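You operate a simulated robot arm through the tools that you are given. There is no shell and no other tool. Be economical: measure what you need, move in short steps, check, and stop when the job is done.

You run a simulated two-armed robot. Do the job below in one go: nothing can be reset, and whatever is moved stays where it is left.

TASK
Latch the blue lid and refill the strainer: drain shut, inlet open, vent shut once water shows, outlet open.
Fine: both white latches and the drain before the inlet; the outlet last.

It is judged by the outcome, as a careful person would: the job done as asked, and still so three seconds after it is handed in. It fails if anything else is knocked over, pushed out of place, dropped, spilled or broken. Lids that push on must go on centred and level and be pressed home; caps that screw on are set level and turned clockwise until they are tight.

THE ROBOT
Two 7-joint arms with fingered hands on one trunk, on a base that drives. Base frame: it is fixed to the floor where the robot stands at the start and does not move with it; the origin is under the middle of the robot, x ahead of it, y to its left, z up. Lengths are in mm, angles in rad, forces in N, time in s.
The left shoulder is at the start at [30, 136, 1205], the right one opposite. With the tool pointing down near the work surface each hand reaches from about 100 to 860 mm from the robot's upright axis, wherever it stands, measured 20 degrees to its own side. Places, roughly: brass spout [400, -300, 400]; brass stem [700, -1400, 800]; hose flush lever [600, -1100, 600]; left green latch [900, 900, 900]; left white latch [600, -100, 900]; level tube [600, -200, 700]; pot gauge [1000, -500, 1300]; right green latch [900, 700, 900]; right white latch [600, -400, 900]; strainer drain lever [500, -200, 500]; strainer inlet lever [600, 0, 800]; strainer outlet lever [600, -500, 800]; strainer vent lever [500, -300, 800]; tank drain lever [600, -1400, 200]; tank water lever [600, -1200, 400]; teal lever [700, -1000, 900]. Payload 5 kg a hand.
The TCP of each hand is the grasp point between the finger pads, 42 mm short of the fingertips. In the tool frame z runs along the fingers and y along their closing line. The gripper opens to 208 mm. The gripper's body begins 119 mm behind the TCP. The gripper is a hand of 4 fingers: y runs from the thumb to the fingers, the wrist lies at [0, 0, -332] in the tool frame.
Orientation is that of the tool frame in the base frame, as a unit quaternion [w, x, y, z]. With the fingers straight down and closing along the base's y, the tool's x points along the base's -x, its y along +y and its z along -z.

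THE INTERFACE
- The arms move only by the tool step_arm. It takes "left_targets", "right_targets" or both (then of equal length, played together; a hand with none holds still); each is a list of rows, each a list of 6 numbers: the shift along the tool's x, y, z in mm, then the turn, a rotation vector about the tool's x, y, z in degrees. In form: [[tx, ty, tz, wx, wy, wz], ...]. A call has 1 to 20 rows; each row is the pose to reach, as a shift and turn from the pose commanded when the call began, along the tool's axes at that moment. A row lasts 0.2 s, in which the tool goes at most 50 mm and 0.15 rad; a call with a longer step from one row to the next is refused whole. A pose out of reach is approached as far as the arm can. The call stops where the force on the tool passes 90 N (or 10 N more than at its start, if that is more) or the arm is blocked; 0.2 s more then pass. In this call time passes only in rows, and 0.2 s behind the last. It gives the time, the measured TCP pose, the force on the tool (base axes), the opening and the grip force at its end, in the units of the frame above (readings bear some noise), with the torque about the TCP (base axes, N m) and any sound that the robot's microphone picked up.
- Cameras (640 x 400 px; columns grow to the right, rows downward): "scene" is now at [50.9, 5.7, 1932.3]; the picture's right is [-0.12, -0.99, -0.00], its down [-0.80, 0.10, -0.59] and it looks along [0.58, -0.07, -0.81] (base axes); focal length 269 px, centre (320, 200). "left" rides on the left gripper at [-101, 0, -145] in its tool frame; the picture's right is [0.00, -1.00, 0.00], its down [0.82, 0.00, -0.57] and it looks along [0.57, 0.00, 0.82] (tool axes); focal length 261 px, centre (320, 200). "right" rides on the right gripper at [101, 0, -145] in its tool frame; the picture's right is [0.00, 1.00, 0.00], its down [-0.82, 0.00, -0.57] and it looks along [-0.57, 0.00, 0.82] (tool axes); focal length 261 px, centre (320, 200).
- capture(camera): a new picture of that camera. No time passes.
- lift_body(by): slides the trunk up (or, below 0, down) by that many mm; the arms and the scene camera ride with it, the base frame stays. It gives what a move gives, with no picture.
- drive_base(legs): drives the robot by 1 to 6 legs, each [ahead, left, turn to the left] in mm, mm and rad, along the robot's own axes; the way and the turn of a leg run together, so that a leg with both is an arc; at most 1500 mm and 3.142 rad a leg. The arms and the cameras ride along, it lands a little off, and it stops where it bumps. It gives what a move gives.
- move_fingers(finger1, finger2, finger3, thumb_bend, hand): sets how far each is bent, from 0 (flat) to 1 (curled in); at 0.3 the hand is open as for a grip, at 0.7 the pads meet at the TCP. One left out holds its place. A second passes; each finger stops where it meets its share of the squeeze, and holds until it gets a number again. It is the only way to open and close the hand. It gives what a move gives, with no picture; readings hold the bend of each and the force on the fingers (four entries, about 0 where the hand has none), thumb and palm.
- head_to(pan, tilt): turns the head with the scene camera to pan (to the left, within 2.496 rad either way) and tilt (down, from -0.506 to 1.204), counted from straight ahead of the robot. It gives what a move gives.
- measure_at(camera, pixels): for up to 12 pixels [column, row] of the newest picture of that camera ("zoom" is the newest enlarged one), the place [x, y, z] in the base frame of the surface seen there, good to about 2 mm, but the place of the scene camera against the robot may be out by one fixed shift of up to 25 mm in any direction. No time passes.
- inspect(camera, box): a new picture of the part [left, top, right, bottom] of that camera's present view, enlarged. No time passes.
- finish_job(): hands the job in; it is judged then, once.

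Work in short steps. Measure before you move; look again where a grasp or a placing could have gone wrong, and mend it. You have 80 turns and 58 pictures in all, those below and enlarged ones among them. Open the grippers and draw the arms clear of the work before you hand the job in, unless the task says otherwise; then end with one line.

The tools are called after "Call:" as a command line: name --argument value ..., lists and objects as JSON in quotes. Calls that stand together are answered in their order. step_arm: Moves the arms, as the interface text tells. Its arguments: {"type":"object","properties":{"left_targets":{"type":"array"},"right_targets":{"type":"array"}},"required":[]} The other tools are called the same way: lift_body (by) slides the trunk up or down; move_fingers (finger1, finger2, finger3, thumb_bend, hand) moves the fingers one by one; drive_base (legs) drives the base; head_to (pan, tilt) turns the head that bears the scene camera; capture (camera) takes a picture; measure_at (camera, pixels) gives the place of the surface under pixels of a picture; inspect (camera, box) takes an enlarged picture of a part of a camera's view; finish_job () hands the job in.

At the start:

```text
clock: 0.0
left_eef_pos: [751.5, -27.0, 1242.6]
left_ee_rot: [-0.001, 0.001, 1.0, -0.001]
left_force: [-0.6, -0.3, 0.2]
left_wrist_torque: [-0.04, 0.01, 0.02]
left_grip_width: 207.7
left_gripper_force: 0.1
left_shape: jaw
left_bend: [0.3, 0.3, 0.3, 0.3]
left_finger forces: [0.1, 0.1, 0.1, 0.0, 0.0, 0.0]
right_eef_pos: [398.9, -516.7, 1134.8]
right_ee_rot: [0.0, -0.001, 1.0, 0.0]
right_force: [0.0, 0.9, 0.8]
right_wrist_torque: [-0.01, -0.01, -0.02]
right_grip_width: 207.6
right_gripper_force: 0.1
right_shape: jaw
right_bend: [0.3, 0.3, 0.3, 0.3]
right_finger forces: [0.1, 0.1, 0.0, 0.0, 0.0, 0.1]
trunk travel left (down, up): [-225.0, 265.0]
robot x, y, heading: [-3.3, 1.7, 0.003]
head pan, tilt: [-0.122, 0.946]
```

scene: 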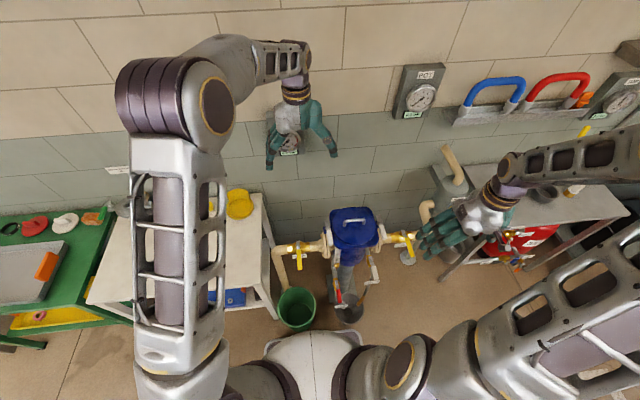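
right: 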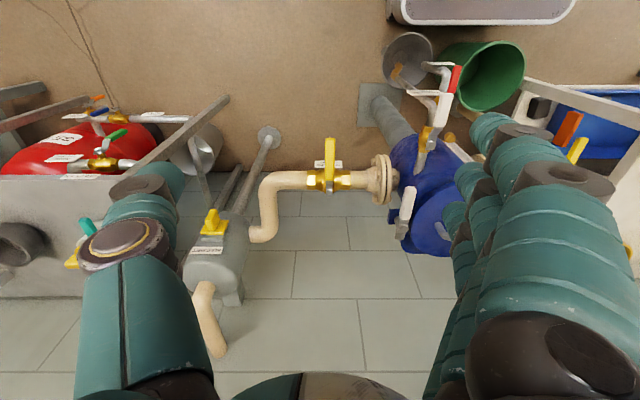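
left: 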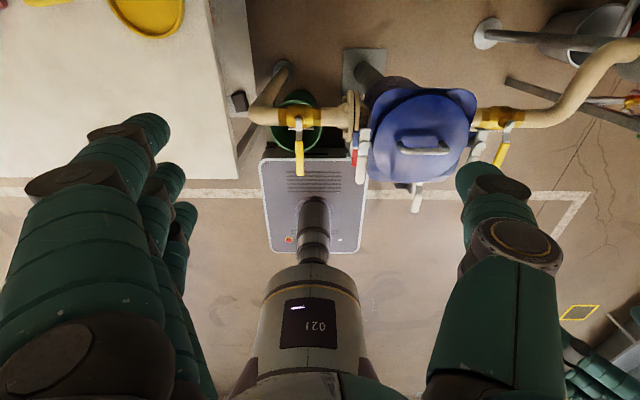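

The strainer with its blue lid is around pixel (355,230) in the scene view. I enlarge that part to see latches and levers.

Call:
inspect --camera "scene" --box '[260, 190, 440, 330]'

Call:
inspect --camera "left" --box '[240, 50, 540, 230]'

Call:
inspect --camera "right" --box '[300, 30, 540, 270]'

```text
2.86 times, centred on (350, 260) of scene
```

zoom: 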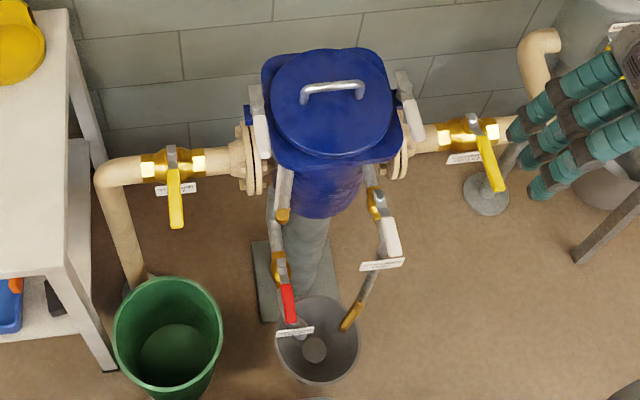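

```text
2.13 times, centred on (390, 140) of left
```

zoom: 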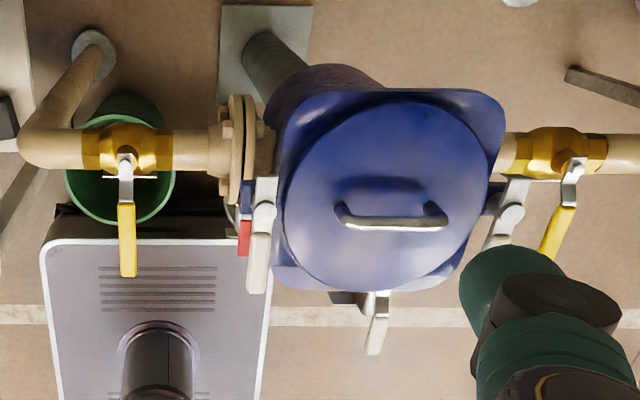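

```text
1.67 times, centred on (420, 150) of right
```

zoom: 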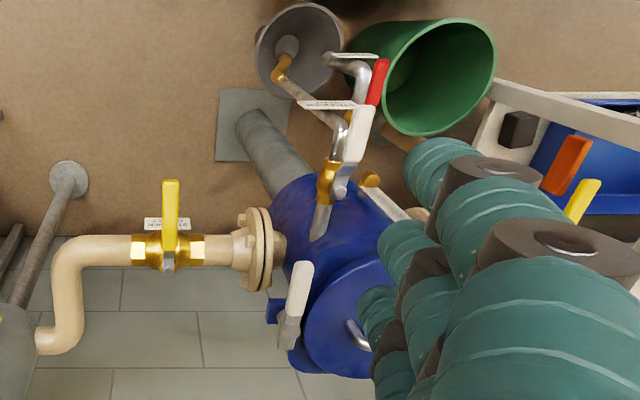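

The inlet and outlet levers point across their pipes (closed), the vent and drain levers seem along their pipes (open). I measure key points in the left and scene pictures to calibrate the shift.

Call:
measure_at --camera "left" --pixels '[[298, 122], [299, 145], [300, 173], [364, 135], [363, 150], [361, 180], [424, 150], [478, 150], [508, 130], [500, 160], [418, 190], [416, 210]]'

Call:
measure_at --camera "scene" --pixels '[[308, 246], [309, 257], [309, 268], [333, 228], [334, 242], [341, 295], [369, 260], [369, 272], [374, 212], [376, 225], [393, 232], [400, 252]]'

Call:
measure_at --camera "right" --pixels '[[328, 143], [328, 165], [328, 187], [412, 190], [407, 225], [441, 68], [438, 103], [427, 135], [453, 80], [447, 95], [430, 200]]'

```text
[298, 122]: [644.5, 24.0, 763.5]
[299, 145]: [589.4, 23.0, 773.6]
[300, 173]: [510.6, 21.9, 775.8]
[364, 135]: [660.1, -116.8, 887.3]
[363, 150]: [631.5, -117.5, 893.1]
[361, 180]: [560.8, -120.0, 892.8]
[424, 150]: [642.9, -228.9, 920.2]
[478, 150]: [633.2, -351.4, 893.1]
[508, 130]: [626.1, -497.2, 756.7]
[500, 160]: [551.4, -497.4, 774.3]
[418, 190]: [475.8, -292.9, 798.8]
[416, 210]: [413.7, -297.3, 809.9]
```

```text
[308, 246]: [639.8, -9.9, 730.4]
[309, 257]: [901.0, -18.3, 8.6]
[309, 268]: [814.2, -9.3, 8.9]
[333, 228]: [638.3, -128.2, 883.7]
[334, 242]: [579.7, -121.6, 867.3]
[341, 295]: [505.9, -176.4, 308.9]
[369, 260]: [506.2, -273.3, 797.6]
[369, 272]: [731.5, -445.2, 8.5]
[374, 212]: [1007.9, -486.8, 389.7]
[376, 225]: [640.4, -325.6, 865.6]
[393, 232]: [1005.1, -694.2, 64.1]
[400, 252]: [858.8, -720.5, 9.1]
```

```text
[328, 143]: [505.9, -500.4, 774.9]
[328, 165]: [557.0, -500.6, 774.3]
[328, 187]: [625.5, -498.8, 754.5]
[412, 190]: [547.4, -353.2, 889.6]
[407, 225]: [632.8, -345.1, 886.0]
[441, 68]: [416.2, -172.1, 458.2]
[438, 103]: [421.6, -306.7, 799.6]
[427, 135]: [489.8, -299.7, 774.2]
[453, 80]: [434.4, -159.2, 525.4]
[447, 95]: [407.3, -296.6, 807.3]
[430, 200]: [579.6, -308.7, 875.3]
```

I bring the right hand camera near the right latch (about [630,-350,890]) and the left one lower over the left latch, for closer looks.

Call:
step_arm --right_targets '[[-10, 40, 20, 0, 0, 0], [-20, 80, 40, 0, 0, 0], [-30, 120, 60, 0, 0, 0], [-40, 160, 80, 0, 0, 0], [-40, 160, 80, 0, 0, 0]]' --left_targets '[[0, -15, 35, 0, 0, 0], [0, -30, 70, 0, 0, 0], [0, -45, 105, 0, 0, 0], [0, -60, 140, 0, 0, 0], [0, -75, 165, 0, 0, 0]]'

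Call:
capture --camera "right"

Call:
capture --camera "left"

```text
clock: 1.2
left_eef_pos: [749.9, -103.9, 1078.1]
left_ee_rot: [-0.001, 0.0, 1.0, 0.001]
left_force: [0.0, -1.6, 0.5]
left_wrist_torque: [0.1, 0.02, -0.01]
left_grip_width: 207.9
left_gripper_force: 0.0
left_shape: jaw
left_bend: [0.3, 0.3, 0.3, 0.3]
left_finger forces: [0.0, 0.0, 0.0, 0.0, 0.1, 0.0]
right_eef_pos: [433.5, -358.1, 1056.1]
right_ee_rot: [0.0, 0.001, 1.0, 0.001]
right_force: [-0.9, -0.3, -0.6]
right_wrist_torque: [0.12, -0.04, -0.01]
right_grip_width: 207.8
right_gripper_force: 0.1
right_shape: jaw
right_bend: [0.3, 0.3, 0.3, 0.3]
right_finger forces: [0.0, 0.0, 0.0, 0.0, 0.1, 0.0]
trunk travel left (down, up): [-225.0, 265.0]
robot x, y, heading: [-1.0, 0.1, 0.001]
head pan, tilt: [-0.122, 0.946]
```

```text
51 pictures are left
```

right: 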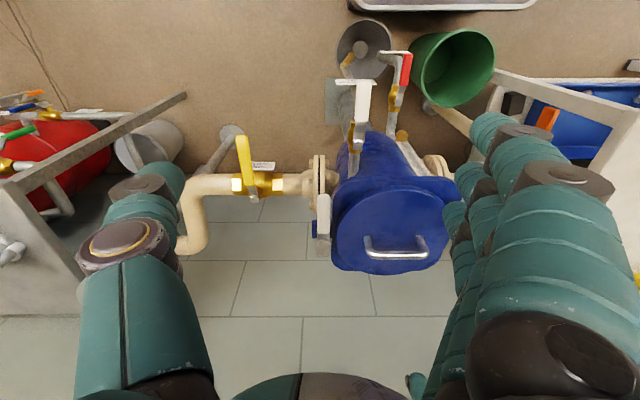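

```text
50 pictures are left
```

left: 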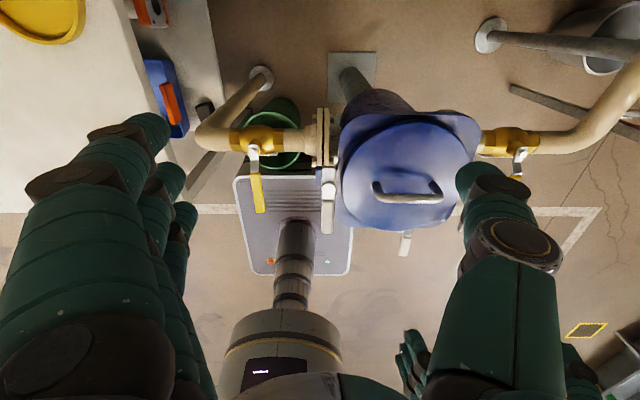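

I enlarge the right latch (323,225) and valves in the right view and the left latch (328,200) in the left view.

Call:
inspect --camera "right" --box '[230, 20, 460, 280]'

Call:
inspect --camera "left" --box '[220, 80, 490, 270]'

```text
1.54 times, centred on (345, 150) of right
```

zoom: 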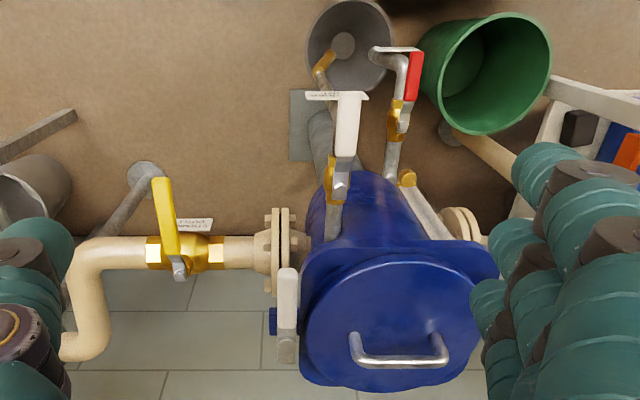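

```text
2.11 times, centred on (355, 175) of left
```

zoom: 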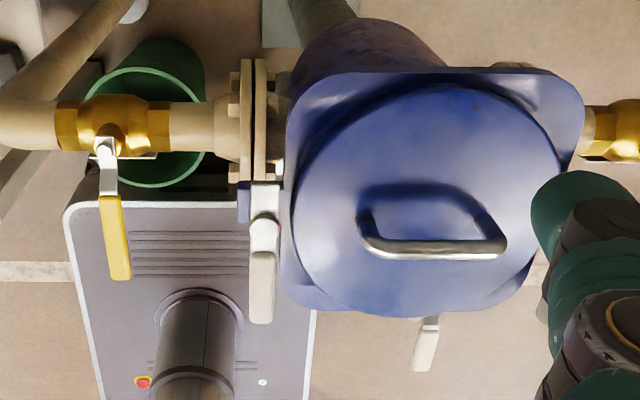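

I measure the lid flange, disc and latch details to find their geometry.

Call:
measure_at --camera "zoom" --pixels '[[265, 195], [265, 220], [264, 245], [262, 262], [261, 315], [244, 205], [300, 290], [310, 90], [330, 200], [430, 290], [273, 290], [252, 290]]'

Call:
head_to --pan 0.75 --tilt 0.7

Call:
capture --camera "scene"

```text
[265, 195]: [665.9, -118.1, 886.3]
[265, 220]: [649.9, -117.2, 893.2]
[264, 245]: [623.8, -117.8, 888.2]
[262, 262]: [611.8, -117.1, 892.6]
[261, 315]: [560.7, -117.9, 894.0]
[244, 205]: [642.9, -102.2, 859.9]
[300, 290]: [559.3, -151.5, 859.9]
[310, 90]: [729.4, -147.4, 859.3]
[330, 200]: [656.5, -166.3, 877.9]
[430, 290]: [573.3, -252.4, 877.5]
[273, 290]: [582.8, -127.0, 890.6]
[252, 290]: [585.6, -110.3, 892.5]
```

```text
clock: 2.4
left_eef_pos: [750.9, -102.9, 1077.8]
left_ee_rot: [0.0, 0.0, 1.0, 0.0]
left_force: [-0.7, 0.1, 0.4]
left_wrist_torque: [-0.02, 0.06, 0.0]
left_grip_width: 207.5
left_gripper_force: 0.0
left_shape: jaw
left_bend: [0.3, 0.3, 0.3, 0.3]
left_finger forces: [0.0, 0.1, 0.1, 0.1, 0.1, 0.0]
right_eef_pos: [434.7, -356.7, 1056.2]
right_ee_rot: [0.0, 0.0, 1.0, 0.0]
right_force: [0.1, 0.4, -0.2]
right_wrist_torque: [-0.02, -0.01, 0.0]
right_grip_width: 208.1
right_gripper_force: 0.1
right_shape: jaw
right_bend: [0.3, 0.3, 0.3, 0.3]
right_finger forces: [0.0, 0.0, 0.0, 0.0, 0.0, 0.1]
trunk travel left (down, up): [-225.0, 265.0]
robot x, y, heading: [-0.0, 0.8, -0.003]
head pan, tilt: [0.75, 0.7]
```

```text
47 pictures are left
```

scene: 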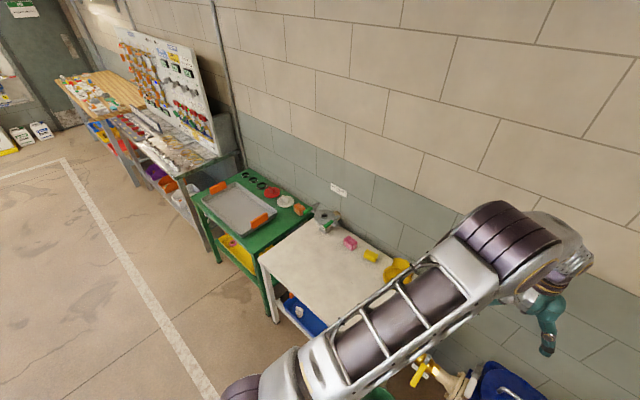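

I enlarge the grey box near (325,218), which should bear the green latches, as a reference for how they work.

Call:
inspect --camera "scene" --box '[295, 195, 415, 285]'

```text
4.44 times, centred on (355, 240) of scene
```

zoom: 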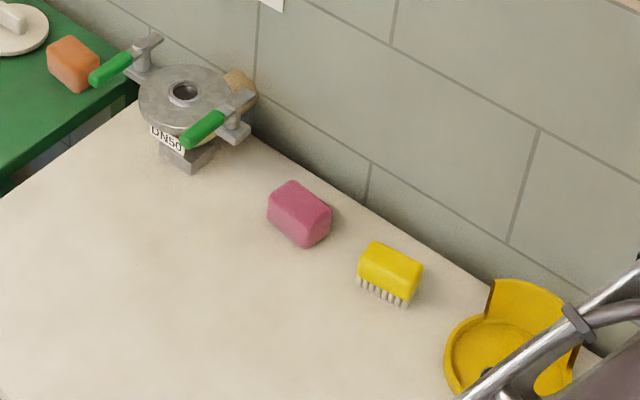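

The green ones look like swing levers on posts. To see the white right latch from the side, I tilt the right hand 45° forward and bring its camera lower.

Call:
step_arm --right_targets '[[-8, -16, 16, 0, -7.5, 0], [-16, -31, 32, 0, -15, 0], [-23, -47, 48, 0, -22.5, 0], [-31, -62, 64, 0, -30, 0], [-39, -78, 80, 0, -37.5, 0], [-46, -93, 96, 0, -45, 0]]'

Call:
capture --camera "right"

```text
clock: 3.8
left_eef_pos: [749.5, -105.3, 1077.4]
left_ee_rot: [0.0, 0.001, 1.0, 0.0]
left_force: [-0.2, -2.2, 0.4]
left_wrist_torque: [0.35, -0.08, -0.01]
left_grip_width: 207.6
left_gripper_force: 0.0
left_shape: jaw
left_bend: [0.3, 0.3, 0.3, 0.3]
left_finger forces: [0.0, 0.0, 0.0, 0.0, 0.0, 0.0]
right_eef_pos: [485.7, -453.7, 957.8]
right_ee_rot: [0.383, 0.0, 0.924, 0.0]
right_force: [0.7, -1.5, -0.7]
right_wrist_torque: [0.06, 0.02, 0.08]
right_grip_width: 208.1
right_gripper_force: 0.1
right_shape: jaw
right_bend: [0.3, 0.3, 0.3, 0.3]
right_finger forces: [0.0, 0.1, 0.0, 0.0, 0.1, 0.1]
right hand out of reach, approached as far as the arm can: row 2
trunk travel left (down, up): [-225.0, 265.0]
robot x, y, heading: [0.2, -0.2, -0.0]
head pan, tilt: [0.75, 0.7]
```

```text
45 pictures are left
```

right: 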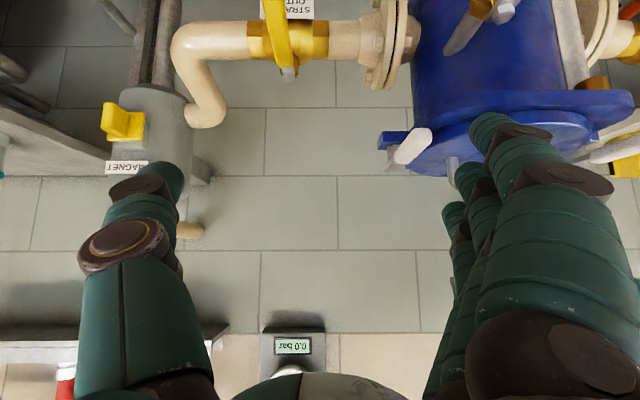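

Call:
inspect --camera "right" --box '[360, 90, 480, 190]'

```text
4.00 times, centred on (420, 140) of right
```

zoom: 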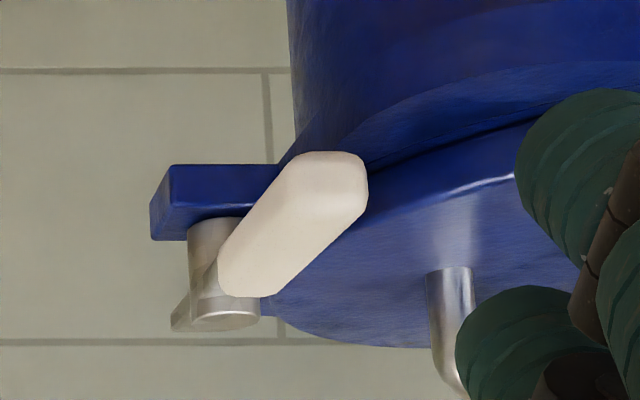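

The latch is a white handle swinging about a vertical steel post on the blue tab, with a short nub opposite. I measure its parts.

Call:
measure_at --camera "zoom" --pixels '[[205, 180], [215, 235], [225, 285], [225, 320], [180, 318], [240, 275], [255, 293], [330, 180], [350, 205], [330, 290], [480, 195], [400, 250]]'

Call:
inspect --camera "left" --box '[310, 150, 370, 240]'

```text
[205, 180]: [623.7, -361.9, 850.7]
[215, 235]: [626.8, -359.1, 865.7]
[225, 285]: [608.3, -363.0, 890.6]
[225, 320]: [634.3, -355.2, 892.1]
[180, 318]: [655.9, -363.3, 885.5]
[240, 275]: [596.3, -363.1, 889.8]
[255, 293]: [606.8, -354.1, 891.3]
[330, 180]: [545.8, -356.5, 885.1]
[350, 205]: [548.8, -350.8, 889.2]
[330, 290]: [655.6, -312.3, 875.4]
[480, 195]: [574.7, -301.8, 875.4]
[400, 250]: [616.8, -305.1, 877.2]
```

```text
4.44 times, centred on (340, 195) of left
```

zoom: 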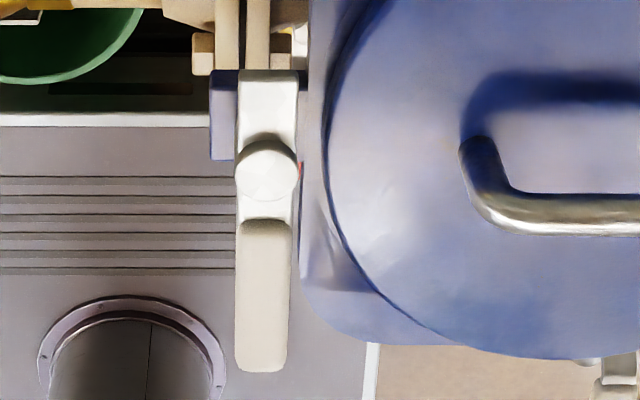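

The nub (about 37 mm) must swing over the lid edge, so the handles swing outward: left one to +y, right one to -y. Now I set the right hand upright, drawn back, to view the vent and drain valves.

Call:
step_arm --right_targets '[[28, 0, -28, 0, 7.5, 0], [55, 0, -55, 0, 15, 0], [83, 20, -83, 0, 22.5, 0], [110, 50, -100, 0, 30, 0], [130, 90, -85, 0, 37.5, 0], [150, 130, -65, 0, 45, 0], [170, 175, -45, 0, 45, 0], [186, 220, -34, 0, 45, 0], [186, 224, -34, 0, 45, 0]]'

Call:
capture --camera "right"

```text
refused: row 7 steps farther than a row can; nothing moved
```

```text
42 pictures are left
```

right: 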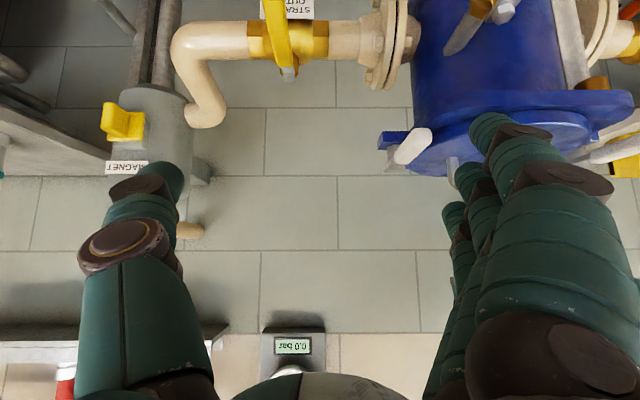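

The move was refused because one step was too long; I repeat it with finer steps.

Call:
step_arm --right_targets '[[28, 0, -28, 0, 7.5, 0], [55, 0, -55, 0, 15, 0], [83, 20, -83, 0, 22.5, 0], [110, 45, -100, 0, 30, 0], [130, 75, -85, 0, 37.5, 0], [150, 110, -65, 0, 45, 0], [165, 145, -50, 0, 45, 0], [178, 180, -40, 0, 45, 0], [186, 224, -34, 0, 45, 0]]'

Call:
capture --camera "right"

```text
clock: 5.8
left_eef_pos: [751.5, -101.0, 1078.1]
left_ee_rot: [0.0, 0.001, 1.0, -0.001]
left_force: [-0.8, 2.1, 0.6]
left_wrist_torque: [-0.26, 0.01, 0.0]
left_grip_width: 207.7
left_gripper_force: 0.2
left_shape: jaw
left_bend: [0.3, 0.3, 0.3, 0.3]
left_finger forces: [0.1, 0.0, 0.0, 0.0, 0.0, 0.0]
right_eef_pos: [328.2, -223.9, 852.3]
right_ee_rot: [0.0, 0.001, 1.0, -0.001]
right_force: [0.2, 1.2, 0.7]
right_wrist_torque: [-0.11, -0.03, -0.02]
right_grip_width: 208.1
right_gripper_force: 0.1
right_shape: jaw
right_bend: [0.3, 0.3, 0.3, 0.3]
right_finger forces: [0.0, 0.1, 0.0, 0.0, 0.1, 0.0]
right hand out of reach, approached as far as the arm can: row 3, 4, 5
trunk travel left (down, up): [-225.0, 265.0]
robot x, y, heading: [-0.7, 1.8, 0.003]
head pan, tilt: [0.75, 0.7]
```

```text
41 pictures are left
```

right: 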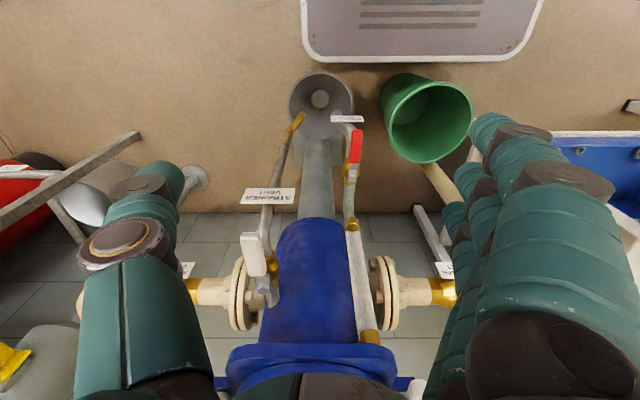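

Call:
inspect --camera "right" --box '[225, 70, 405, 350]'

Call:
inspect --camera "right" --box '[310, 80, 400, 250]'

Call:
measure_at --camera "right" --pixels '[[356, 130], [355, 145], [354, 160], [351, 175], [347, 172], [349, 200], [354, 225], [245, 238], [254, 270], [262, 288], [272, 260], [265, 205]]'

```text
1.43 times, centred on (315, 210) of right
```

zoom: 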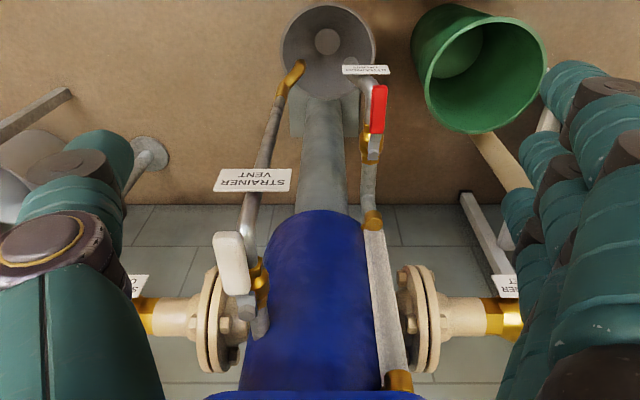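

```text
2.35 times, centred on (355, 165) of right
```

zoom: 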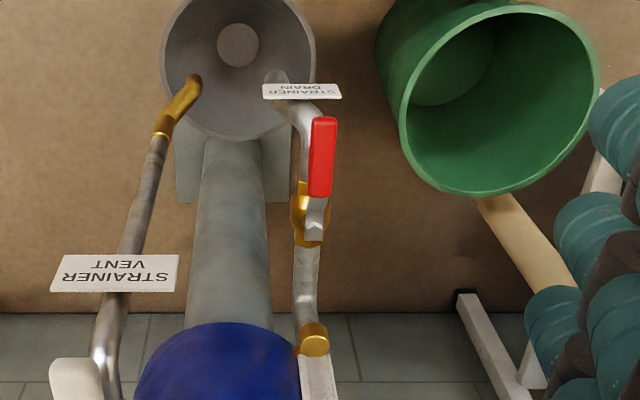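

```text
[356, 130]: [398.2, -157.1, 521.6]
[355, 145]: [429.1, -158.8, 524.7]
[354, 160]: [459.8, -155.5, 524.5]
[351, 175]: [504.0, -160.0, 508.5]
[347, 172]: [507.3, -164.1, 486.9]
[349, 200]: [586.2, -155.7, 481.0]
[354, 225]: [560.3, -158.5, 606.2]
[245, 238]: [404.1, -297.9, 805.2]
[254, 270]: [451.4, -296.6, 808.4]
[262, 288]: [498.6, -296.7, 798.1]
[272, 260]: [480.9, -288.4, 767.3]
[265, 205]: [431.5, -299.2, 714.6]
```

The red drain handle runs along its pipe (open) and the white vent handle along its pipe (open). I'll push with one thumb: set left thumb to 0.7, other fingers staying open, and look where the thumb tip sits.

Call:
move_fingers --hand "left" --thumb_bend 0.7

Call:
move_fingers --hand "right" --thumb_bend 0.7

Call:
capture --camera "left"

Call:
capture --camera "right"

```text
clock: 6.8
left_eef_pos: [750.5, -103.5, 1077.9]
left_ee_rot: [0.0, 0.0, 1.0, 0.0]
left_force: [-0.5, -0.5, 0.1]
left_wrist_torque: [0.03, -0.01, 0.02]
left_grip_width: 122.7
left_gripper_force: 0.0
left_shape: fingers
left_bend: [0.3, 0.3, 0.3, 0.7]
left_finger forces: [0.0, 0.0, 0.0, 0.1, 0.1, 0.1]
right_eef_pos: [329.0, -223.9, 851.5]
right_ee_rot: [0.001, 0.0, 1.0, 0.0]
right_force: [0.4, 0.0, -0.7]
right_wrist_torque: [0.04, -0.03, 0.01]
right_grip_width: 208.2
right_gripper_force: 0.0
right_shape: jaw
right_bend: [0.3, 0.3, 0.3, 0.3]
right_finger forces: [0.0, 0.0, 0.0, 0.0, 0.0, 0.0]
trunk travel left (down, up): [-225.0, 265.0]
robot x, y, heading: [-2.1, 2.9, -0.002]
head pan, tilt: [0.75, 0.7]
```

```text
clock: 7.8
left_eef_pos: [750.7, -102.5, 1077.5]
left_ee_rot: [0.001, 0.0, 1.0, 0.0]
left_force: [-0.3, -0.8, -0.5]
left_wrist_torque: [0.0, 0.0, 0.02]
left_grip_width: 122.7
left_gripper_force: 0.0
left_shape: fingers
left_bend: [0.3, 0.3, 0.3, 0.7]
left_finger forces: [0.0, 0.0, 0.0, 0.0, 0.0, 0.0]
right_eef_pos: [329.0, -224.7, 851.7]
right_ee_rot: [0.0, 0.0, 1.0, 0.0]
right_force: [0.0, -0.3, 0.7]
right_wrist_torque: [0.0, -0.04, 0.03]
right_grip_width: 122.6
right_gripper_force: 0.1
right_shape: fingers
right_bend: [0.3, 0.3, 0.3, 0.7]
right_finger forces: [0.1, 0.0, 0.0, 0.1, 0.1, 0.0]
trunk travel left (down, up): [-225.0, 265.0]
robot x, y, heading: [-1.7, -0.4, 0.002]
head pan, tilt: [0.75, 0.7]
```

```text
38 pictures are left
```

left: 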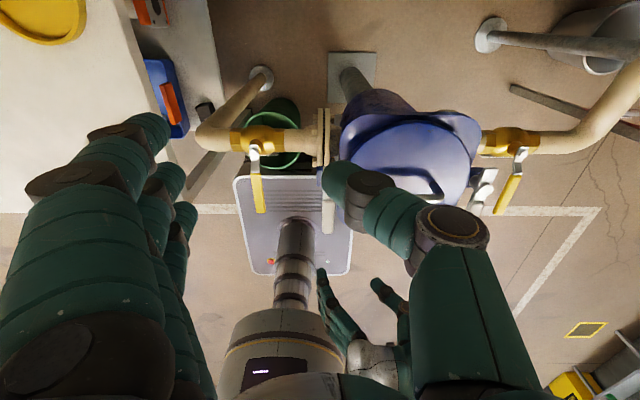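

```text
37 pictures are left
```

right: 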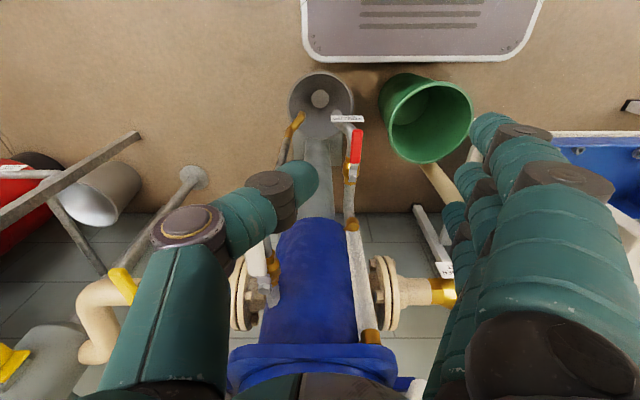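

I measure the thumb tips: left near (335,178), right near (305,182).

Call:
measure_at --camera "left" --pixels '[[328, 172], [332, 195], [345, 170], [370, 182], [355, 235], [400, 220], [195, 215], [190, 230], [165, 125]]'

Call:
measure_at --camera "right" --pixels '[[312, 172], [308, 195], [295, 165], [270, 185], [240, 215], [180, 220], [480, 120], [455, 210], [465, 170]]'

```text
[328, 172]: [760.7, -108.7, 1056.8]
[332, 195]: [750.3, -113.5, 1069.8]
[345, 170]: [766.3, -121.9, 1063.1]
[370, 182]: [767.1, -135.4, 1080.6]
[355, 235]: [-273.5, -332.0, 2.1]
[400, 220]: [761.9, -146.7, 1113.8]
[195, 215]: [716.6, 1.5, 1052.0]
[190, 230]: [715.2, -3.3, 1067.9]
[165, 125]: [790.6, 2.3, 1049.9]
```

```text
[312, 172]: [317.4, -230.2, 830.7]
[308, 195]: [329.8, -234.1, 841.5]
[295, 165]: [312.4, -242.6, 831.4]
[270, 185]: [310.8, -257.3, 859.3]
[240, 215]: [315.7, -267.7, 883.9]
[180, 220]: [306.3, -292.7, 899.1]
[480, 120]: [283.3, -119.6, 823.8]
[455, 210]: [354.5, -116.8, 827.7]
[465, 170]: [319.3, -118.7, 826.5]
```

Thumb at 0.7 slants too much, so I reopen both thumbs to 0.3 (vertical, inner face 104 mm to the side), clear the right hand away, and hover the left thumb beside the left latch handle's tip, lid side.

Call:
move_fingers --hand "left" --thumb_bend 0.3

Call:
step_arm --left_targets '[[40, 15, 0, 0, 0, 0], [80, 30, 0, 0, 0, 0], [120, 45, 10, 0, 0, 0], [155, 60, 40, 0, 0, 0], [180, 70, 80, 0, 0, 0], [191, 73, 115, 0, 0, 0], [191, 73, 140, 0, 0, 0]]' --right_targets '[[0, -40, -20, 0, 0, 0], [0, -80, -40, 0, 0, 0], [0, -120, -60, 0, 0, 0], [0, -160, -80, 0, 0, 0], [0, -200, -100, 0, 0, 0], [0, -235, -120, 0, 0, 0], [0, -260, -140, 0, 0, 0]]'

Call:
capture --camera "left"

```text
clock: 8.8
left_eef_pos: [750.4, -102.2, 1078.1]
left_ee_rot: [0.0, 0.0, 1.0, 0.0]
left_force: [-0.1, -0.2, -0.2]
left_wrist_torque: [0.03, -0.02, 0.01]
left_grip_width: 223.8
left_gripper_force: 0.0
left_shape: fingers
left_bend: [0.3, 0.3, 0.3, 0.3]
left_finger forces: [0.0, 0.1, 0.0, 0.1, 0.1, 0.1]
right_eef_pos: [328.8, -224.3, 851.5]
right_ee_rot: [0.0, 0.0, 1.0, 0.0]
right_force: [0.5, 0.4, -0.7]
right_wrist_torque: [-0.04, -0.01, -0.03]
right_grip_width: 122.8
right_gripper_force: 0.1
right_shape: fingers
right_bend: [0.3, 0.3, 0.3, 0.7]
right_finger forces: [0.0, 0.0, 0.0, 0.0, 0.0, 0.0]
trunk travel left (down, up): [-225.0, 265.0]
robot x, y, heading: [-0.3, -1.3, 0.004]
head pan, tilt: [0.75, 0.7]
```

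```text
clock: 10.4
left_eef_pos: [558.2, -30.4, 937.3]
left_ee_rot: [0.001, 0.0, 1.0, 0.001]
left_force: [-1.8, -0.7, 0.2]
left_wrist_torque: [0.23, -0.16, 0.01]
left_grip_width: 223.8
left_gripper_force: 0.2
left_shape: fingers
left_bend: [0.3, 0.3, 0.3, 0.3]
left_finger forces: [0.0, 0.0, 0.1, 0.0, 0.0, 0.0]
right_eef_pos: [330.3, -487.0, 990.4]
right_ee_rot: [0.0, -0.002, 1.0, 0.001]
right_force: [2.7, 1.1, -0.2]
right_wrist_torque: [-0.04, 0.21, -0.02]
right_grip_width: 122.5
right_gripper_force: 0.1
right_shape: fingers
right_bend: [0.3, 0.3, 0.3, 0.7]
right_finger forces: [0.0, 0.0, 0.0, 0.0, 0.0, 0.1]
trunk travel left (down, up): [-225.0, 265.0]
robot x, y, heading: [-0.7, -1.8, 0.004]
head pan, tilt: [0.75, 0.7]
```

```text
36 pictures are left
```

left: 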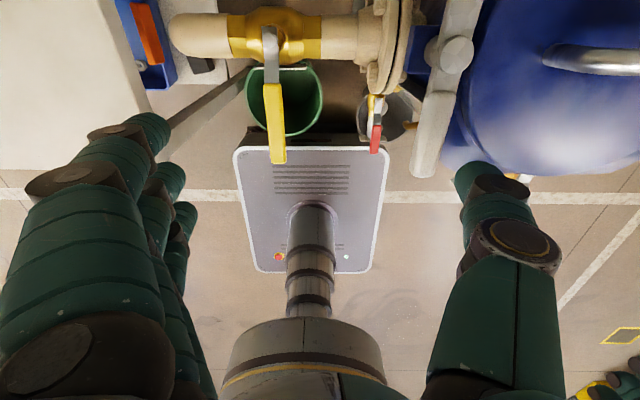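

I measure the thumb tip around (470,178) and the latch handle (432,150).

Call:
measure_at --camera "left" --pixels '[[460, 175], [470, 165], [490, 168], [462, 190], [500, 178], [465, 212], [427, 165], [440, 130], [437, 165], [425, 95], [454, 55], [468, 10]]'

```text
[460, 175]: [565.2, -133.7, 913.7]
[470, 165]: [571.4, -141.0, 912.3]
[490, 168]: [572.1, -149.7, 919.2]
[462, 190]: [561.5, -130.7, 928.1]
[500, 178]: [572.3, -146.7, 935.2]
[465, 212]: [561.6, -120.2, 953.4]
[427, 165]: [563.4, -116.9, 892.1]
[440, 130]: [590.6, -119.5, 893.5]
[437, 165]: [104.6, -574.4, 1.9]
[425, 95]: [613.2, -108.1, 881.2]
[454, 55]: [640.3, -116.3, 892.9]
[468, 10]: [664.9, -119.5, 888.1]
```

The thumb's inner face is at y≈-132, 5 mm from the handle. I lower 27 mm (tip ≈881, above the lid disc) and sweep the first 30° of the arc about the post at (643,-117).

Call:
measure_at --camera "left" --pixels '[[60, 60], [100, 100], [20, 130]]'

Call:
step_arm --left_targets '[[0, 0, 14, 0, 0, 0], [0, 0, 27, 0, 0, 0], [0, 6, 27, 0, 0, 0], [1, 17, 27, 0, 0, 0], [2, 29, 27, 0, 0, 0], [1, 40, 27, 0, 0, 0], [-2, 51, 27, 0, 0, 0]]'

Call:
capture --camera "left"

```text
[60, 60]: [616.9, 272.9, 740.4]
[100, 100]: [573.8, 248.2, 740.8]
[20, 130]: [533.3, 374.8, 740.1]
```

```text
clock: 12.0
left_eef_pos: [562.0, 22.0, 910.5]
left_ee_rot: [0.0, 0.0, 1.0, -0.001]
left_force: [0.7, -0.5, 0.9]
left_wrist_torque: [-0.03, -0.01, 0.0]
left_grip_width: 224.5
left_gripper_force: 0.0
left_shape: fingers
left_bend: [0.3, 0.3, 0.3, 0.3]
left_finger forces: [0.0, 0.1, 0.0, 0.0, 0.3, 0.0]
right_eef_pos: [331.6, -483.9, 991.7]
right_ee_rot: [0.0, 0.0, 1.0, 0.0]
right_force: [-0.4, 0.1, 0.1]
right_wrist_torque: [-0.04, 0.04, 0.0]
right_grip_width: 122.5
right_gripper_force: 0.0
right_shape: fingers
right_bend: [0.3, 0.3, 0.3, 0.7]
right_finger forces: [0.0, 0.0, 0.0, 0.0, 0.0, 0.1]
trunk travel left (down, up): [-225.0, 265.0]
robot x, y, heading: [-1.7, -3.4, -0.004]
head pan, tilt: [0.75, 0.7]
```

```text
35 pictures are left
```

left: 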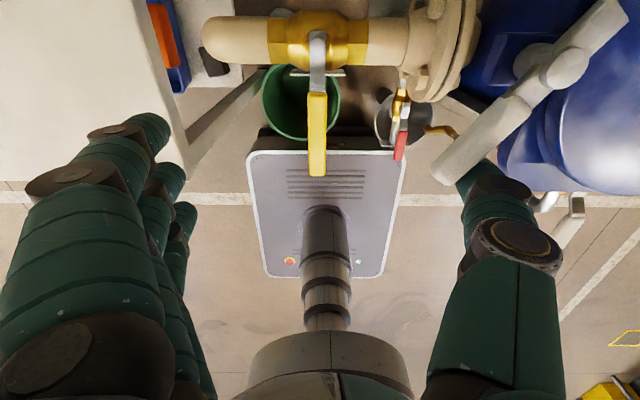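

The left latch turns freely (about 35° now). I go on along the arc to 90°.

Call:
step_arm --left_targets '[[-8, 20, 0, 0, 0, 0], [-15, 29, 0, 0, 0, 0], [-23, 37, 0, 0, 0, 0], [-32, 44, 0, 0, 0, 0], [-42, 50, 0, 0, 0, 0], [-53, 55, 0, 0, 0, 0], [-63, 58, 0, 0, 0, 0]]'

Call:
capture --camera "left"

```text
clock: 13.6
left_eef_pos: [619.9, 80.3, 910.5]
left_ee_rot: [-0.003, 0.004, 1.0, 0.0]
left_force: [-21.2, -3.6, -1.6]
left_wrist_torque: [0.22, 0.5, -2.66]
left_grip_width: 226.5
left_gripper_force: 10.7
left_shape: fingers
left_bend: [0.3, 0.3, 0.3, 0.29]
left_finger forces: [0.0, 0.0, 0.1, 0.0, 21.5, 0.0]
right_eef_pos: [329.5, -485.2, 991.3]
right_ee_rot: [0.001, -0.001, 1.0, 0.0]
right_force: [-0.7, -0.7, 0.8]
right_wrist_torque: [0.0, -0.05, -0.02]
right_grip_width: 122.6
right_gripper_force: 0.0
right_shape: fingers
right_bend: [0.3, 0.3, 0.3, 0.7]
right_finger forces: [0.0, 0.0, 0.1, 0.1, 0.0, 0.0]
trunk travel left (down, up): [-225.0, 265.0]
robot x, y, heading: [-2.0, -0.6, 0.0]
head pan, tilt: [0.75, 0.7]
```

```text
34 pictures are left
```

left: 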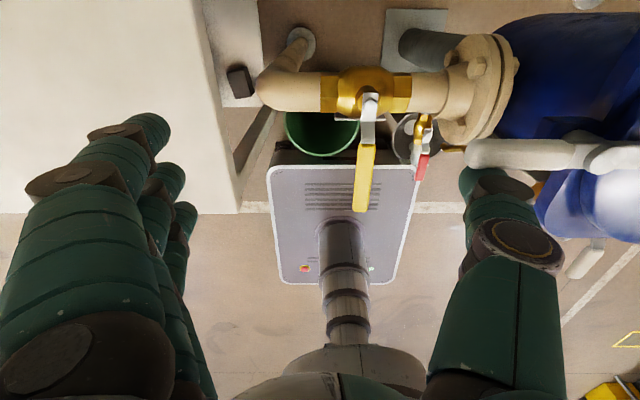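

Handle now points to +y with 21 N of resistance, likely the stop. I measure the handle's line at (480,155) and (590,157).

Call:
measure_at --camera "left" --pixels '[[478, 153], [500, 153], [540, 154], [575, 155], [600, 157], [625, 158]]'

```text
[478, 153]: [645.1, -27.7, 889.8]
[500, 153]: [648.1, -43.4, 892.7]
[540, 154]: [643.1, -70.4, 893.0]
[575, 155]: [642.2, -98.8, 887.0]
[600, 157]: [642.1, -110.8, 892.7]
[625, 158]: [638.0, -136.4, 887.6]
```

The left handle lies along y at x≈643 with the nub over the lid: latched. I back the left hand off and up, and bring the right hand's three fingers to hover beside the right latch handle.

Call:
move_fingers --hand "right" --thumb_bend 0.3

Call:
step_arm --left_targets '[[15, 0, 0, 0, 0, 0], [25, 0, -20, 0, 0, 0], [25, 15, -60, 0, 0, 0], [25, 30, -80, 0, 0, 0], [25, 30, -100, 0, 0, 0], [25, 30, -100, 0, 0, 0]]' --right_targets '[[-40, 8, 0, 0, 0, 0], [-80, 16, 0, 0, 0, 0], [-120, 24, 5, 0, 0, 0], [-160, 32, 20, 0, 0, 0], [-195, 40, 40, 0, 0, 0], [-205, 44, 51, 0, 0, 0]]'

Call:
capture --camera "right"

```text
clock: 14.6
left_eef_pos: [620.3, 79.4, 911.2]
left_ee_rot: [-0.004, 0.001, 1.0, 0.0]
left_force: [-35.7, -6.9, -12.4]
left_wrist_torque: [1.25, 0.89, -4.5]
left_grip_width: 226.4
left_gripper_force: 18.2
left_shape: fingers
left_bend: [0.3, 0.3, 0.3, 0.29]
left_finger forces: [0.0, 0.0, 0.0, 0.0, 36.2, 0.0]
right_eef_pos: [329.5, -485.3, 992.1]
right_ee_rot: [0.002, -0.001, 1.0, 0.0]
right_force: [-0.2, 0.1, -0.5]
right_wrist_torque: [0.01, 0.04, 0.01]
right_grip_width: 223.6
right_gripper_force: 0.1
right_shape: fingers
right_bend: [0.3, 0.3, 0.3, 0.3]
right_finger forces: [0.0, 0.0, 0.0, 0.0, 0.0, 0.0]
trunk travel left (down, up): [-225.0, 265.0]
robot x, y, heading: [-0.6, -0.9, -0.003]
head pan, tilt: [0.75, 0.7]
```

```text
clock: 16.0
left_eef_pos: [600.6, 111.1, 1009.3]
left_ee_rot: [0.001, -0.001, 1.0, 0.0]
left_force: [-0.4, 0.9, -0.3]
left_wrist_torque: [-0.07, 0.01, -0.01]
left_grip_width: 224.4
left_gripper_force: 0.0
left_shape: fingers
left_bend: [0.3, 0.3, 0.3, 0.3]
left_finger forces: [0.1, 0.1, 0.0, 0.0, 0.1, 0.1]
right_eef_pos: [535.6, -441.1, 940.1]
right_ee_rot: [0.001, 0.0, 1.0, 0.0]
right_force: [-0.1, 0.4, -0.2]
right_wrist_torque: [-0.04, 0.0, 0.01]
right_grip_width: 223.8
right_gripper_force: 0.1
right_shape: fingers
right_bend: [0.3, 0.3, 0.3, 0.3]
right_finger forces: [0.0, 0.0, 0.1, 0.0, 0.0, 0.0]
trunk travel left (down, up): [-225.0, 265.0]
robot x, y, heading: [-4.0, -0.1, -0.001]
head pan, tilt: [0.75, 0.7]
```

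```text
33 pictures are left
```

right: 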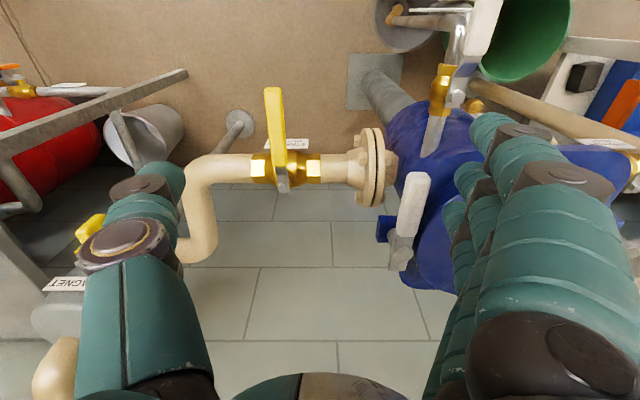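

I measure the fingertips (455–485,120–215) and the latch handle (410,210).

Call:
measure_at --camera "right" --pixels '[[475, 125], [490, 120], [458, 175], [470, 165], [446, 210], [455, 205], [447, 225], [412, 180], [408, 210], [400, 250], [425, 190], [405, 235]]'

```text
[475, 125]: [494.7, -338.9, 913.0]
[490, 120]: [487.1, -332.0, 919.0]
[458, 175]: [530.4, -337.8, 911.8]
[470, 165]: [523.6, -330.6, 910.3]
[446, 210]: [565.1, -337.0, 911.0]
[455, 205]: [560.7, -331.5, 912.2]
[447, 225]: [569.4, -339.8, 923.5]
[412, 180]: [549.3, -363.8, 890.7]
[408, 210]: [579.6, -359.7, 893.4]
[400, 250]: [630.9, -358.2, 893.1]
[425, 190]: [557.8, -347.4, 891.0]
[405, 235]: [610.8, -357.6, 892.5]
```

Gap is about 8 mm; I lower 29 mm and sweep the right latch counter-clockwise along its arc.

Call:
step_arm --right_targets '[[0, 0, 15, 0, 0, 0], [0, 0, 29, 0, 0, 0], [1, -12, 29, 0, 0, 0], [3, -25, 29, 0, 0, 0], [3, -35, 29, 0, 0, 0], [1, -45, 29, 0, 0, 0], [-5, -61, 29, 0, 0, 0], [-10, -69, 29, 0, 0, 0], [-16, -76, 29, 0, 0, 0], [-23, -82, 29, 0, 0, 0], [-31, -88, 29, 0, 0, 0], [-40, -92, 29, 0, 0, 0], [-49, -95, 29, 0, 0, 0]]'

Call:
capture --camera "right"

```text
clock: 18.8
left_eef_pos: [599.9, 109.6, 1009.4]
left_ee_rot: [0.0, 0.0, 1.0, 0.0]
left_force: [-0.5, 0.2, 0.0]
left_wrist_torque: [0.01, -0.04, -0.02]
left_grip_width: 224.3
left_gripper_force: 0.0
left_shape: fingers
left_bend: [0.3, 0.3, 0.3, 0.3]
left_finger forces: [0.0, 0.0, 0.0, 0.1, 0.0, 0.1]
right_eef_pos: [580.5, -536.5, 911.2]
right_ee_rot: [-0.001, -0.001, 1.0, 0.0]
right_force: [-4.5, 1.2, 0.3]
right_wrist_torque: [-0.06, 0.15, 0.5]
right_grip_width: 223.7
right_gripper_force: 1.9
right_shape: fingers
right_bend: [0.3, 0.3, 0.29, 0.3]
right_finger forces: [0.1, 0.0, 4.0, 0.0, 0.0, 0.0]
trunk travel left (down, up): [-225.0, 265.0]
robot x, y, heading: [1.3, 1.9, 0.001]
head pan, tilt: [0.75, 0.7]
```

```text
32 pictures are left
```

right: 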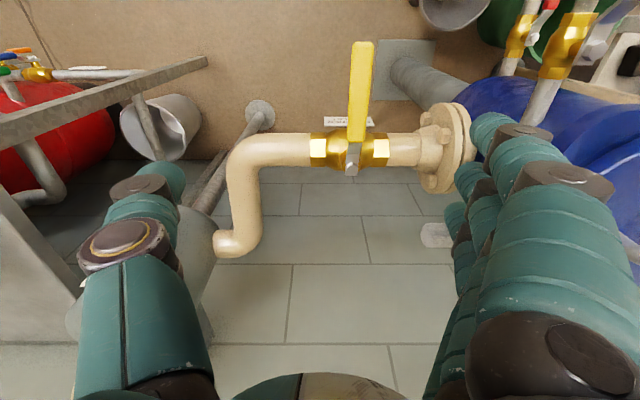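

The handle tip shows at (437,235), near 90°, with just 4 N. I push 6 mm more in +x to seat it as on the left.

Call:
step_arm --right_targets '[[-4, 0, 0, 0, 0, 0], [-8, 0, 0, 0, 0, 0]]'

Call:
measure_at --camera "right" --pixels '[[428, 235], [440, 235], [448, 237]]'

```text
clock: 19.4
left_eef_pos: [598.5, 109.7, 1011.2]
left_ee_rot: [0.001, 0.0, 1.0, 0.0]
left_force: [0.1, 1.1, 0.5]
left_wrist_torque: [0.02, -0.01, 0.02]
left_grip_width: 224.2
left_gripper_force: 0.0
left_shape: fingers
left_bend: [0.3, 0.3, 0.3, 0.3]
left_finger forces: [0.1, 0.0, 0.0, 0.0, 0.0, 0.1]
right_eef_pos: [584.4, -536.7, 910.9]
right_ee_rot: [-0.003, 0.0, 1.0, 0.0]
right_force: [-31.2, -0.3, 1.9]
right_wrist_torque: [0.36, 0.63, 3.7]
right_grip_width: 223.8
right_gripper_force: 15.8
right_shape: fingers
right_bend: [0.3, 0.3, 0.29, 0.3]
right_finger forces: [0.0, 0.1, 31.4, 0.1, 0.0, 0.1]
trunk travel left (down, up): [-225.0, 265.0]
robot x, y, heading: [-2.7, 0.9, -0.001]
head pan, tilt: [0.75, 0.7]
```

```text
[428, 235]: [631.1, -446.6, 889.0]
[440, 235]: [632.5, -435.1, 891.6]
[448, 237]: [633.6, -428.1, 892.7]
```

Both latches are at their stops. I withdraw the right hand up and back, and bring the left hand (fingers bent in a bit, tilted 35° forward) down to hover by the red drain handle, thumb on its -y side.

Call:
move_fingers --hand "left" --finger1 0.55 --finger2 0.55 --finger3 0.55

Call:
step_arm --left_targets '[[40, 0, 0, 0, -7, 0], [80, 0, 0, 0, -14, 0], [120, -25, 0, 0, -21, 0], [150, -65, 0, 0, -28, 0], [175, -105, 0, 0, -35, 0], [187, -145, 20, 0, -35, 0], [187, -184, 50, 0, -35, 0], [187, -184, 100, 0, -35, 0], [187, -184, 150, 0, -35, 0], [187, -184, 200, 0, -35, 0], [187, -184, 250, 0, -35, 0], [187, -184, 300, 0, -35, 0], [187, -184, 340, 0, -35, 0], [187, -184, 380, 0, -35, 0], [187, -184, 410, 0, -35, 0]]' --right_targets '[[15, 0, 0, 0, 0, 0], [30, 0, -20, 0, 0, 0], [40, -10, -50, 0, 0, 0], [60, -20, -80, 0, 0, 0], [90, -30, -100, 0, 0, 0], [120, -40, -110, 0, 0, 0], [150, -50, -110, 0, 0, 0], [150, -50, -110, 0, 0, 0], [150, -50, -110, 0, 0, 0], [150, -50, -110, 0, 0, 0], [150, -50, -110, 0, 0, 0], [150, -50, -110, 0, 0, 0], [150, -50, -110, 0, 0, 0], [150, -50, -110, 0, 0, 0], [150, -50, -110, 0, 0, 0]]'

Call:
capture --camera "left"

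```text
clock: 20.4
left_eef_pos: [598.7, 109.6, 1011.2]
left_ee_rot: [0.001, -0.001, 1.0, 0.0]
left_force: [-0.1, 0.6, 0.6]
left_wrist_torque: [0.0, 0.01, 0.01]
left_grip_width: 160.2
left_gripper_force: 0.0
left_shape: fingers
left_bend: [0.55, 0.55, 0.55, 0.3]
left_finger forces: [0.1, 0.1, 0.1, 0.1, 0.1, 0.0]
right_eef_pos: [584.1, -536.0, 912.5]
right_ee_rot: [-0.004, -0.001, 1.0, 0.001]
right_force: [-43.3, -0.3, -0.4]
right_wrist_torque: [-0.02, 1.02, 5.0]
right_grip_width: 223.6
right_gripper_force: 21.5
right_shape: fingers
right_bend: [0.3, 0.3, 0.3, 0.3]
right_finger forces: [0.1, 0.0, 43.0, 0.0, 0.0, 0.0]
trunk travel left (down, up): [-225.0, 265.0]
robot x, y, heading: [-0.9, 4.0, -0.0]
head pan, tilt: [0.75, 0.7]
```

```text
clock: 23.6
left_eef_pos: [415.1, -74.6, 599.4]
left_ee_rot: [0.301, 0.001, 0.954, 0.0]
left_force: [0.4, 0.0, 0.4]
left_wrist_torque: [-0.01, 0.02, 0.05]
left_grip_width: 159.9
left_gripper_force: 0.1
left_shape: fingers
left_bend: [0.55, 0.55, 0.55, 0.3]
left_finger forces: [0.1, 0.1, 0.0, 0.0, 0.0, 0.0]
left hand out of reach, approached as far as the arm can: row 4, 5, 6
right_eef_pos: [440.0, -586.7, 1021.6]
right_ee_rot: [-0.001, 0.0, 1.0, 0.0]
right_force: [-0.1, -0.3, -0.2]
right_wrist_torque: [0.01, 0.01, -0.03]
right_grip_width: 223.6
right_gripper_force: 0.0
right_shape: fingers
right_bend: [0.3, 0.3, 0.3, 0.3]
right_finger forces: [0.0, 0.0, 0.1, 0.1, 0.0, 0.0]
trunk travel left (down, up): [-225.0, 265.0]
robot x, y, heading: [-0.8, 1.3, -0.005]
head pan, tilt: [0.75, 0.7]
```

```text
31 pictures are left
```

left: 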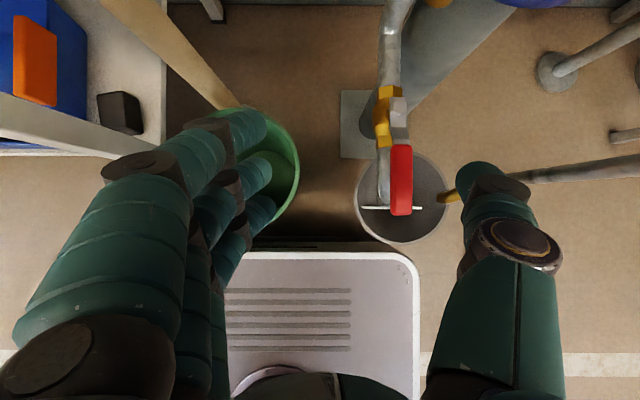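

I measure the thumb tip (480,178) and the red handle (400,180).

Call:
measure_at --camera "left" --pixels '[[400, 110], [400, 140], [401, 155], [401, 180], [401, 208], [392, 180], [411, 180], [462, 175], [470, 170], [490, 168], [465, 195], [265, 130]]'

```text
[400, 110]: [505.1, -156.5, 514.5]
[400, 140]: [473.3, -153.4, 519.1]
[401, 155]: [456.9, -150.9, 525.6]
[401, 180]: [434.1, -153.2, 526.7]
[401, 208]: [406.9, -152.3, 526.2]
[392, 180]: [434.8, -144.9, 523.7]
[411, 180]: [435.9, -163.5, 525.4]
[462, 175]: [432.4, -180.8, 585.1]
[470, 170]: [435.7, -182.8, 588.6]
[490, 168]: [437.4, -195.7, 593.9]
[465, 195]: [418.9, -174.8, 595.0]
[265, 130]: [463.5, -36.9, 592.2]
```

Clear gap of ~15 mm between thumb and handle. I lower 70 mm and sweep toward +y for the first 45° (clockwise = shut).

Call:
step_arm --left_targets '[[20, 0, 28.6, 0, 0, 0], [40.2, 0, 57.3, 0, 0, 0], [41, 8, 56.7, 0, 0, 0], [41, 16, 56.7, 0, 0, 0], [42, 26, 56, 0, 0, 0], [43, 36, 55.3, 0, 0, 0], [42, 46, 56, 0, 0, 0], [40.6, 56, 57, 0, 0, 0], [37, 65, 59, 0, 0, 0], [34, 74, 61.6, 0, 0, 0]]'

Call:
capture --camera "left"

```text
clock: 25.8
left_eef_pos: [421.2, -0.6, 530.0]
left_ee_rot: [0.301, 0.0, 0.954, 0.0]
left_force: [0.1, -0.8, 0.7]
left_wrist_torque: [-0.02, 0.0, -0.02]
left_grip_width: 161.4
left_gripper_force: 0.5
left_shape: fingers
left_bend: [0.55, 0.55, 0.55, 0.29]
left_finger forces: [0.1, 0.0, 0.1, 0.0, 1.0, 0.1]
right_eef_pos: [438.6, -586.1, 1022.5]
right_ee_rot: [0.0, 0.0, 1.0, 0.0]
right_force: [0.1, 0.0, -0.1]
right_wrist_torque: [-0.05, 0.03, 0.01]
right_grip_width: 223.8
right_gripper_force: 0.0
right_shape: fingers
right_bend: [0.3, 0.3, 0.3, 0.3]
right_finger forces: [0.0, 0.1, 0.0, 0.0, 0.0, 0.0]
trunk travel left (down, up): [-225.0, 265.0]
robot x, y, heading: [-1.6, -1.0, 0.001]
head pan, tilt: [0.75, 0.7]
```

```text
30 pictures are left
```

left: 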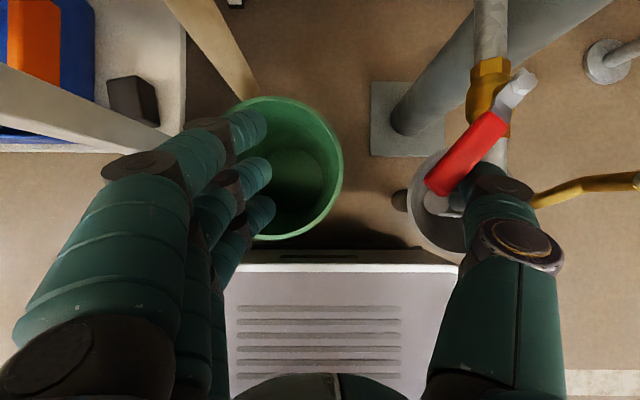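

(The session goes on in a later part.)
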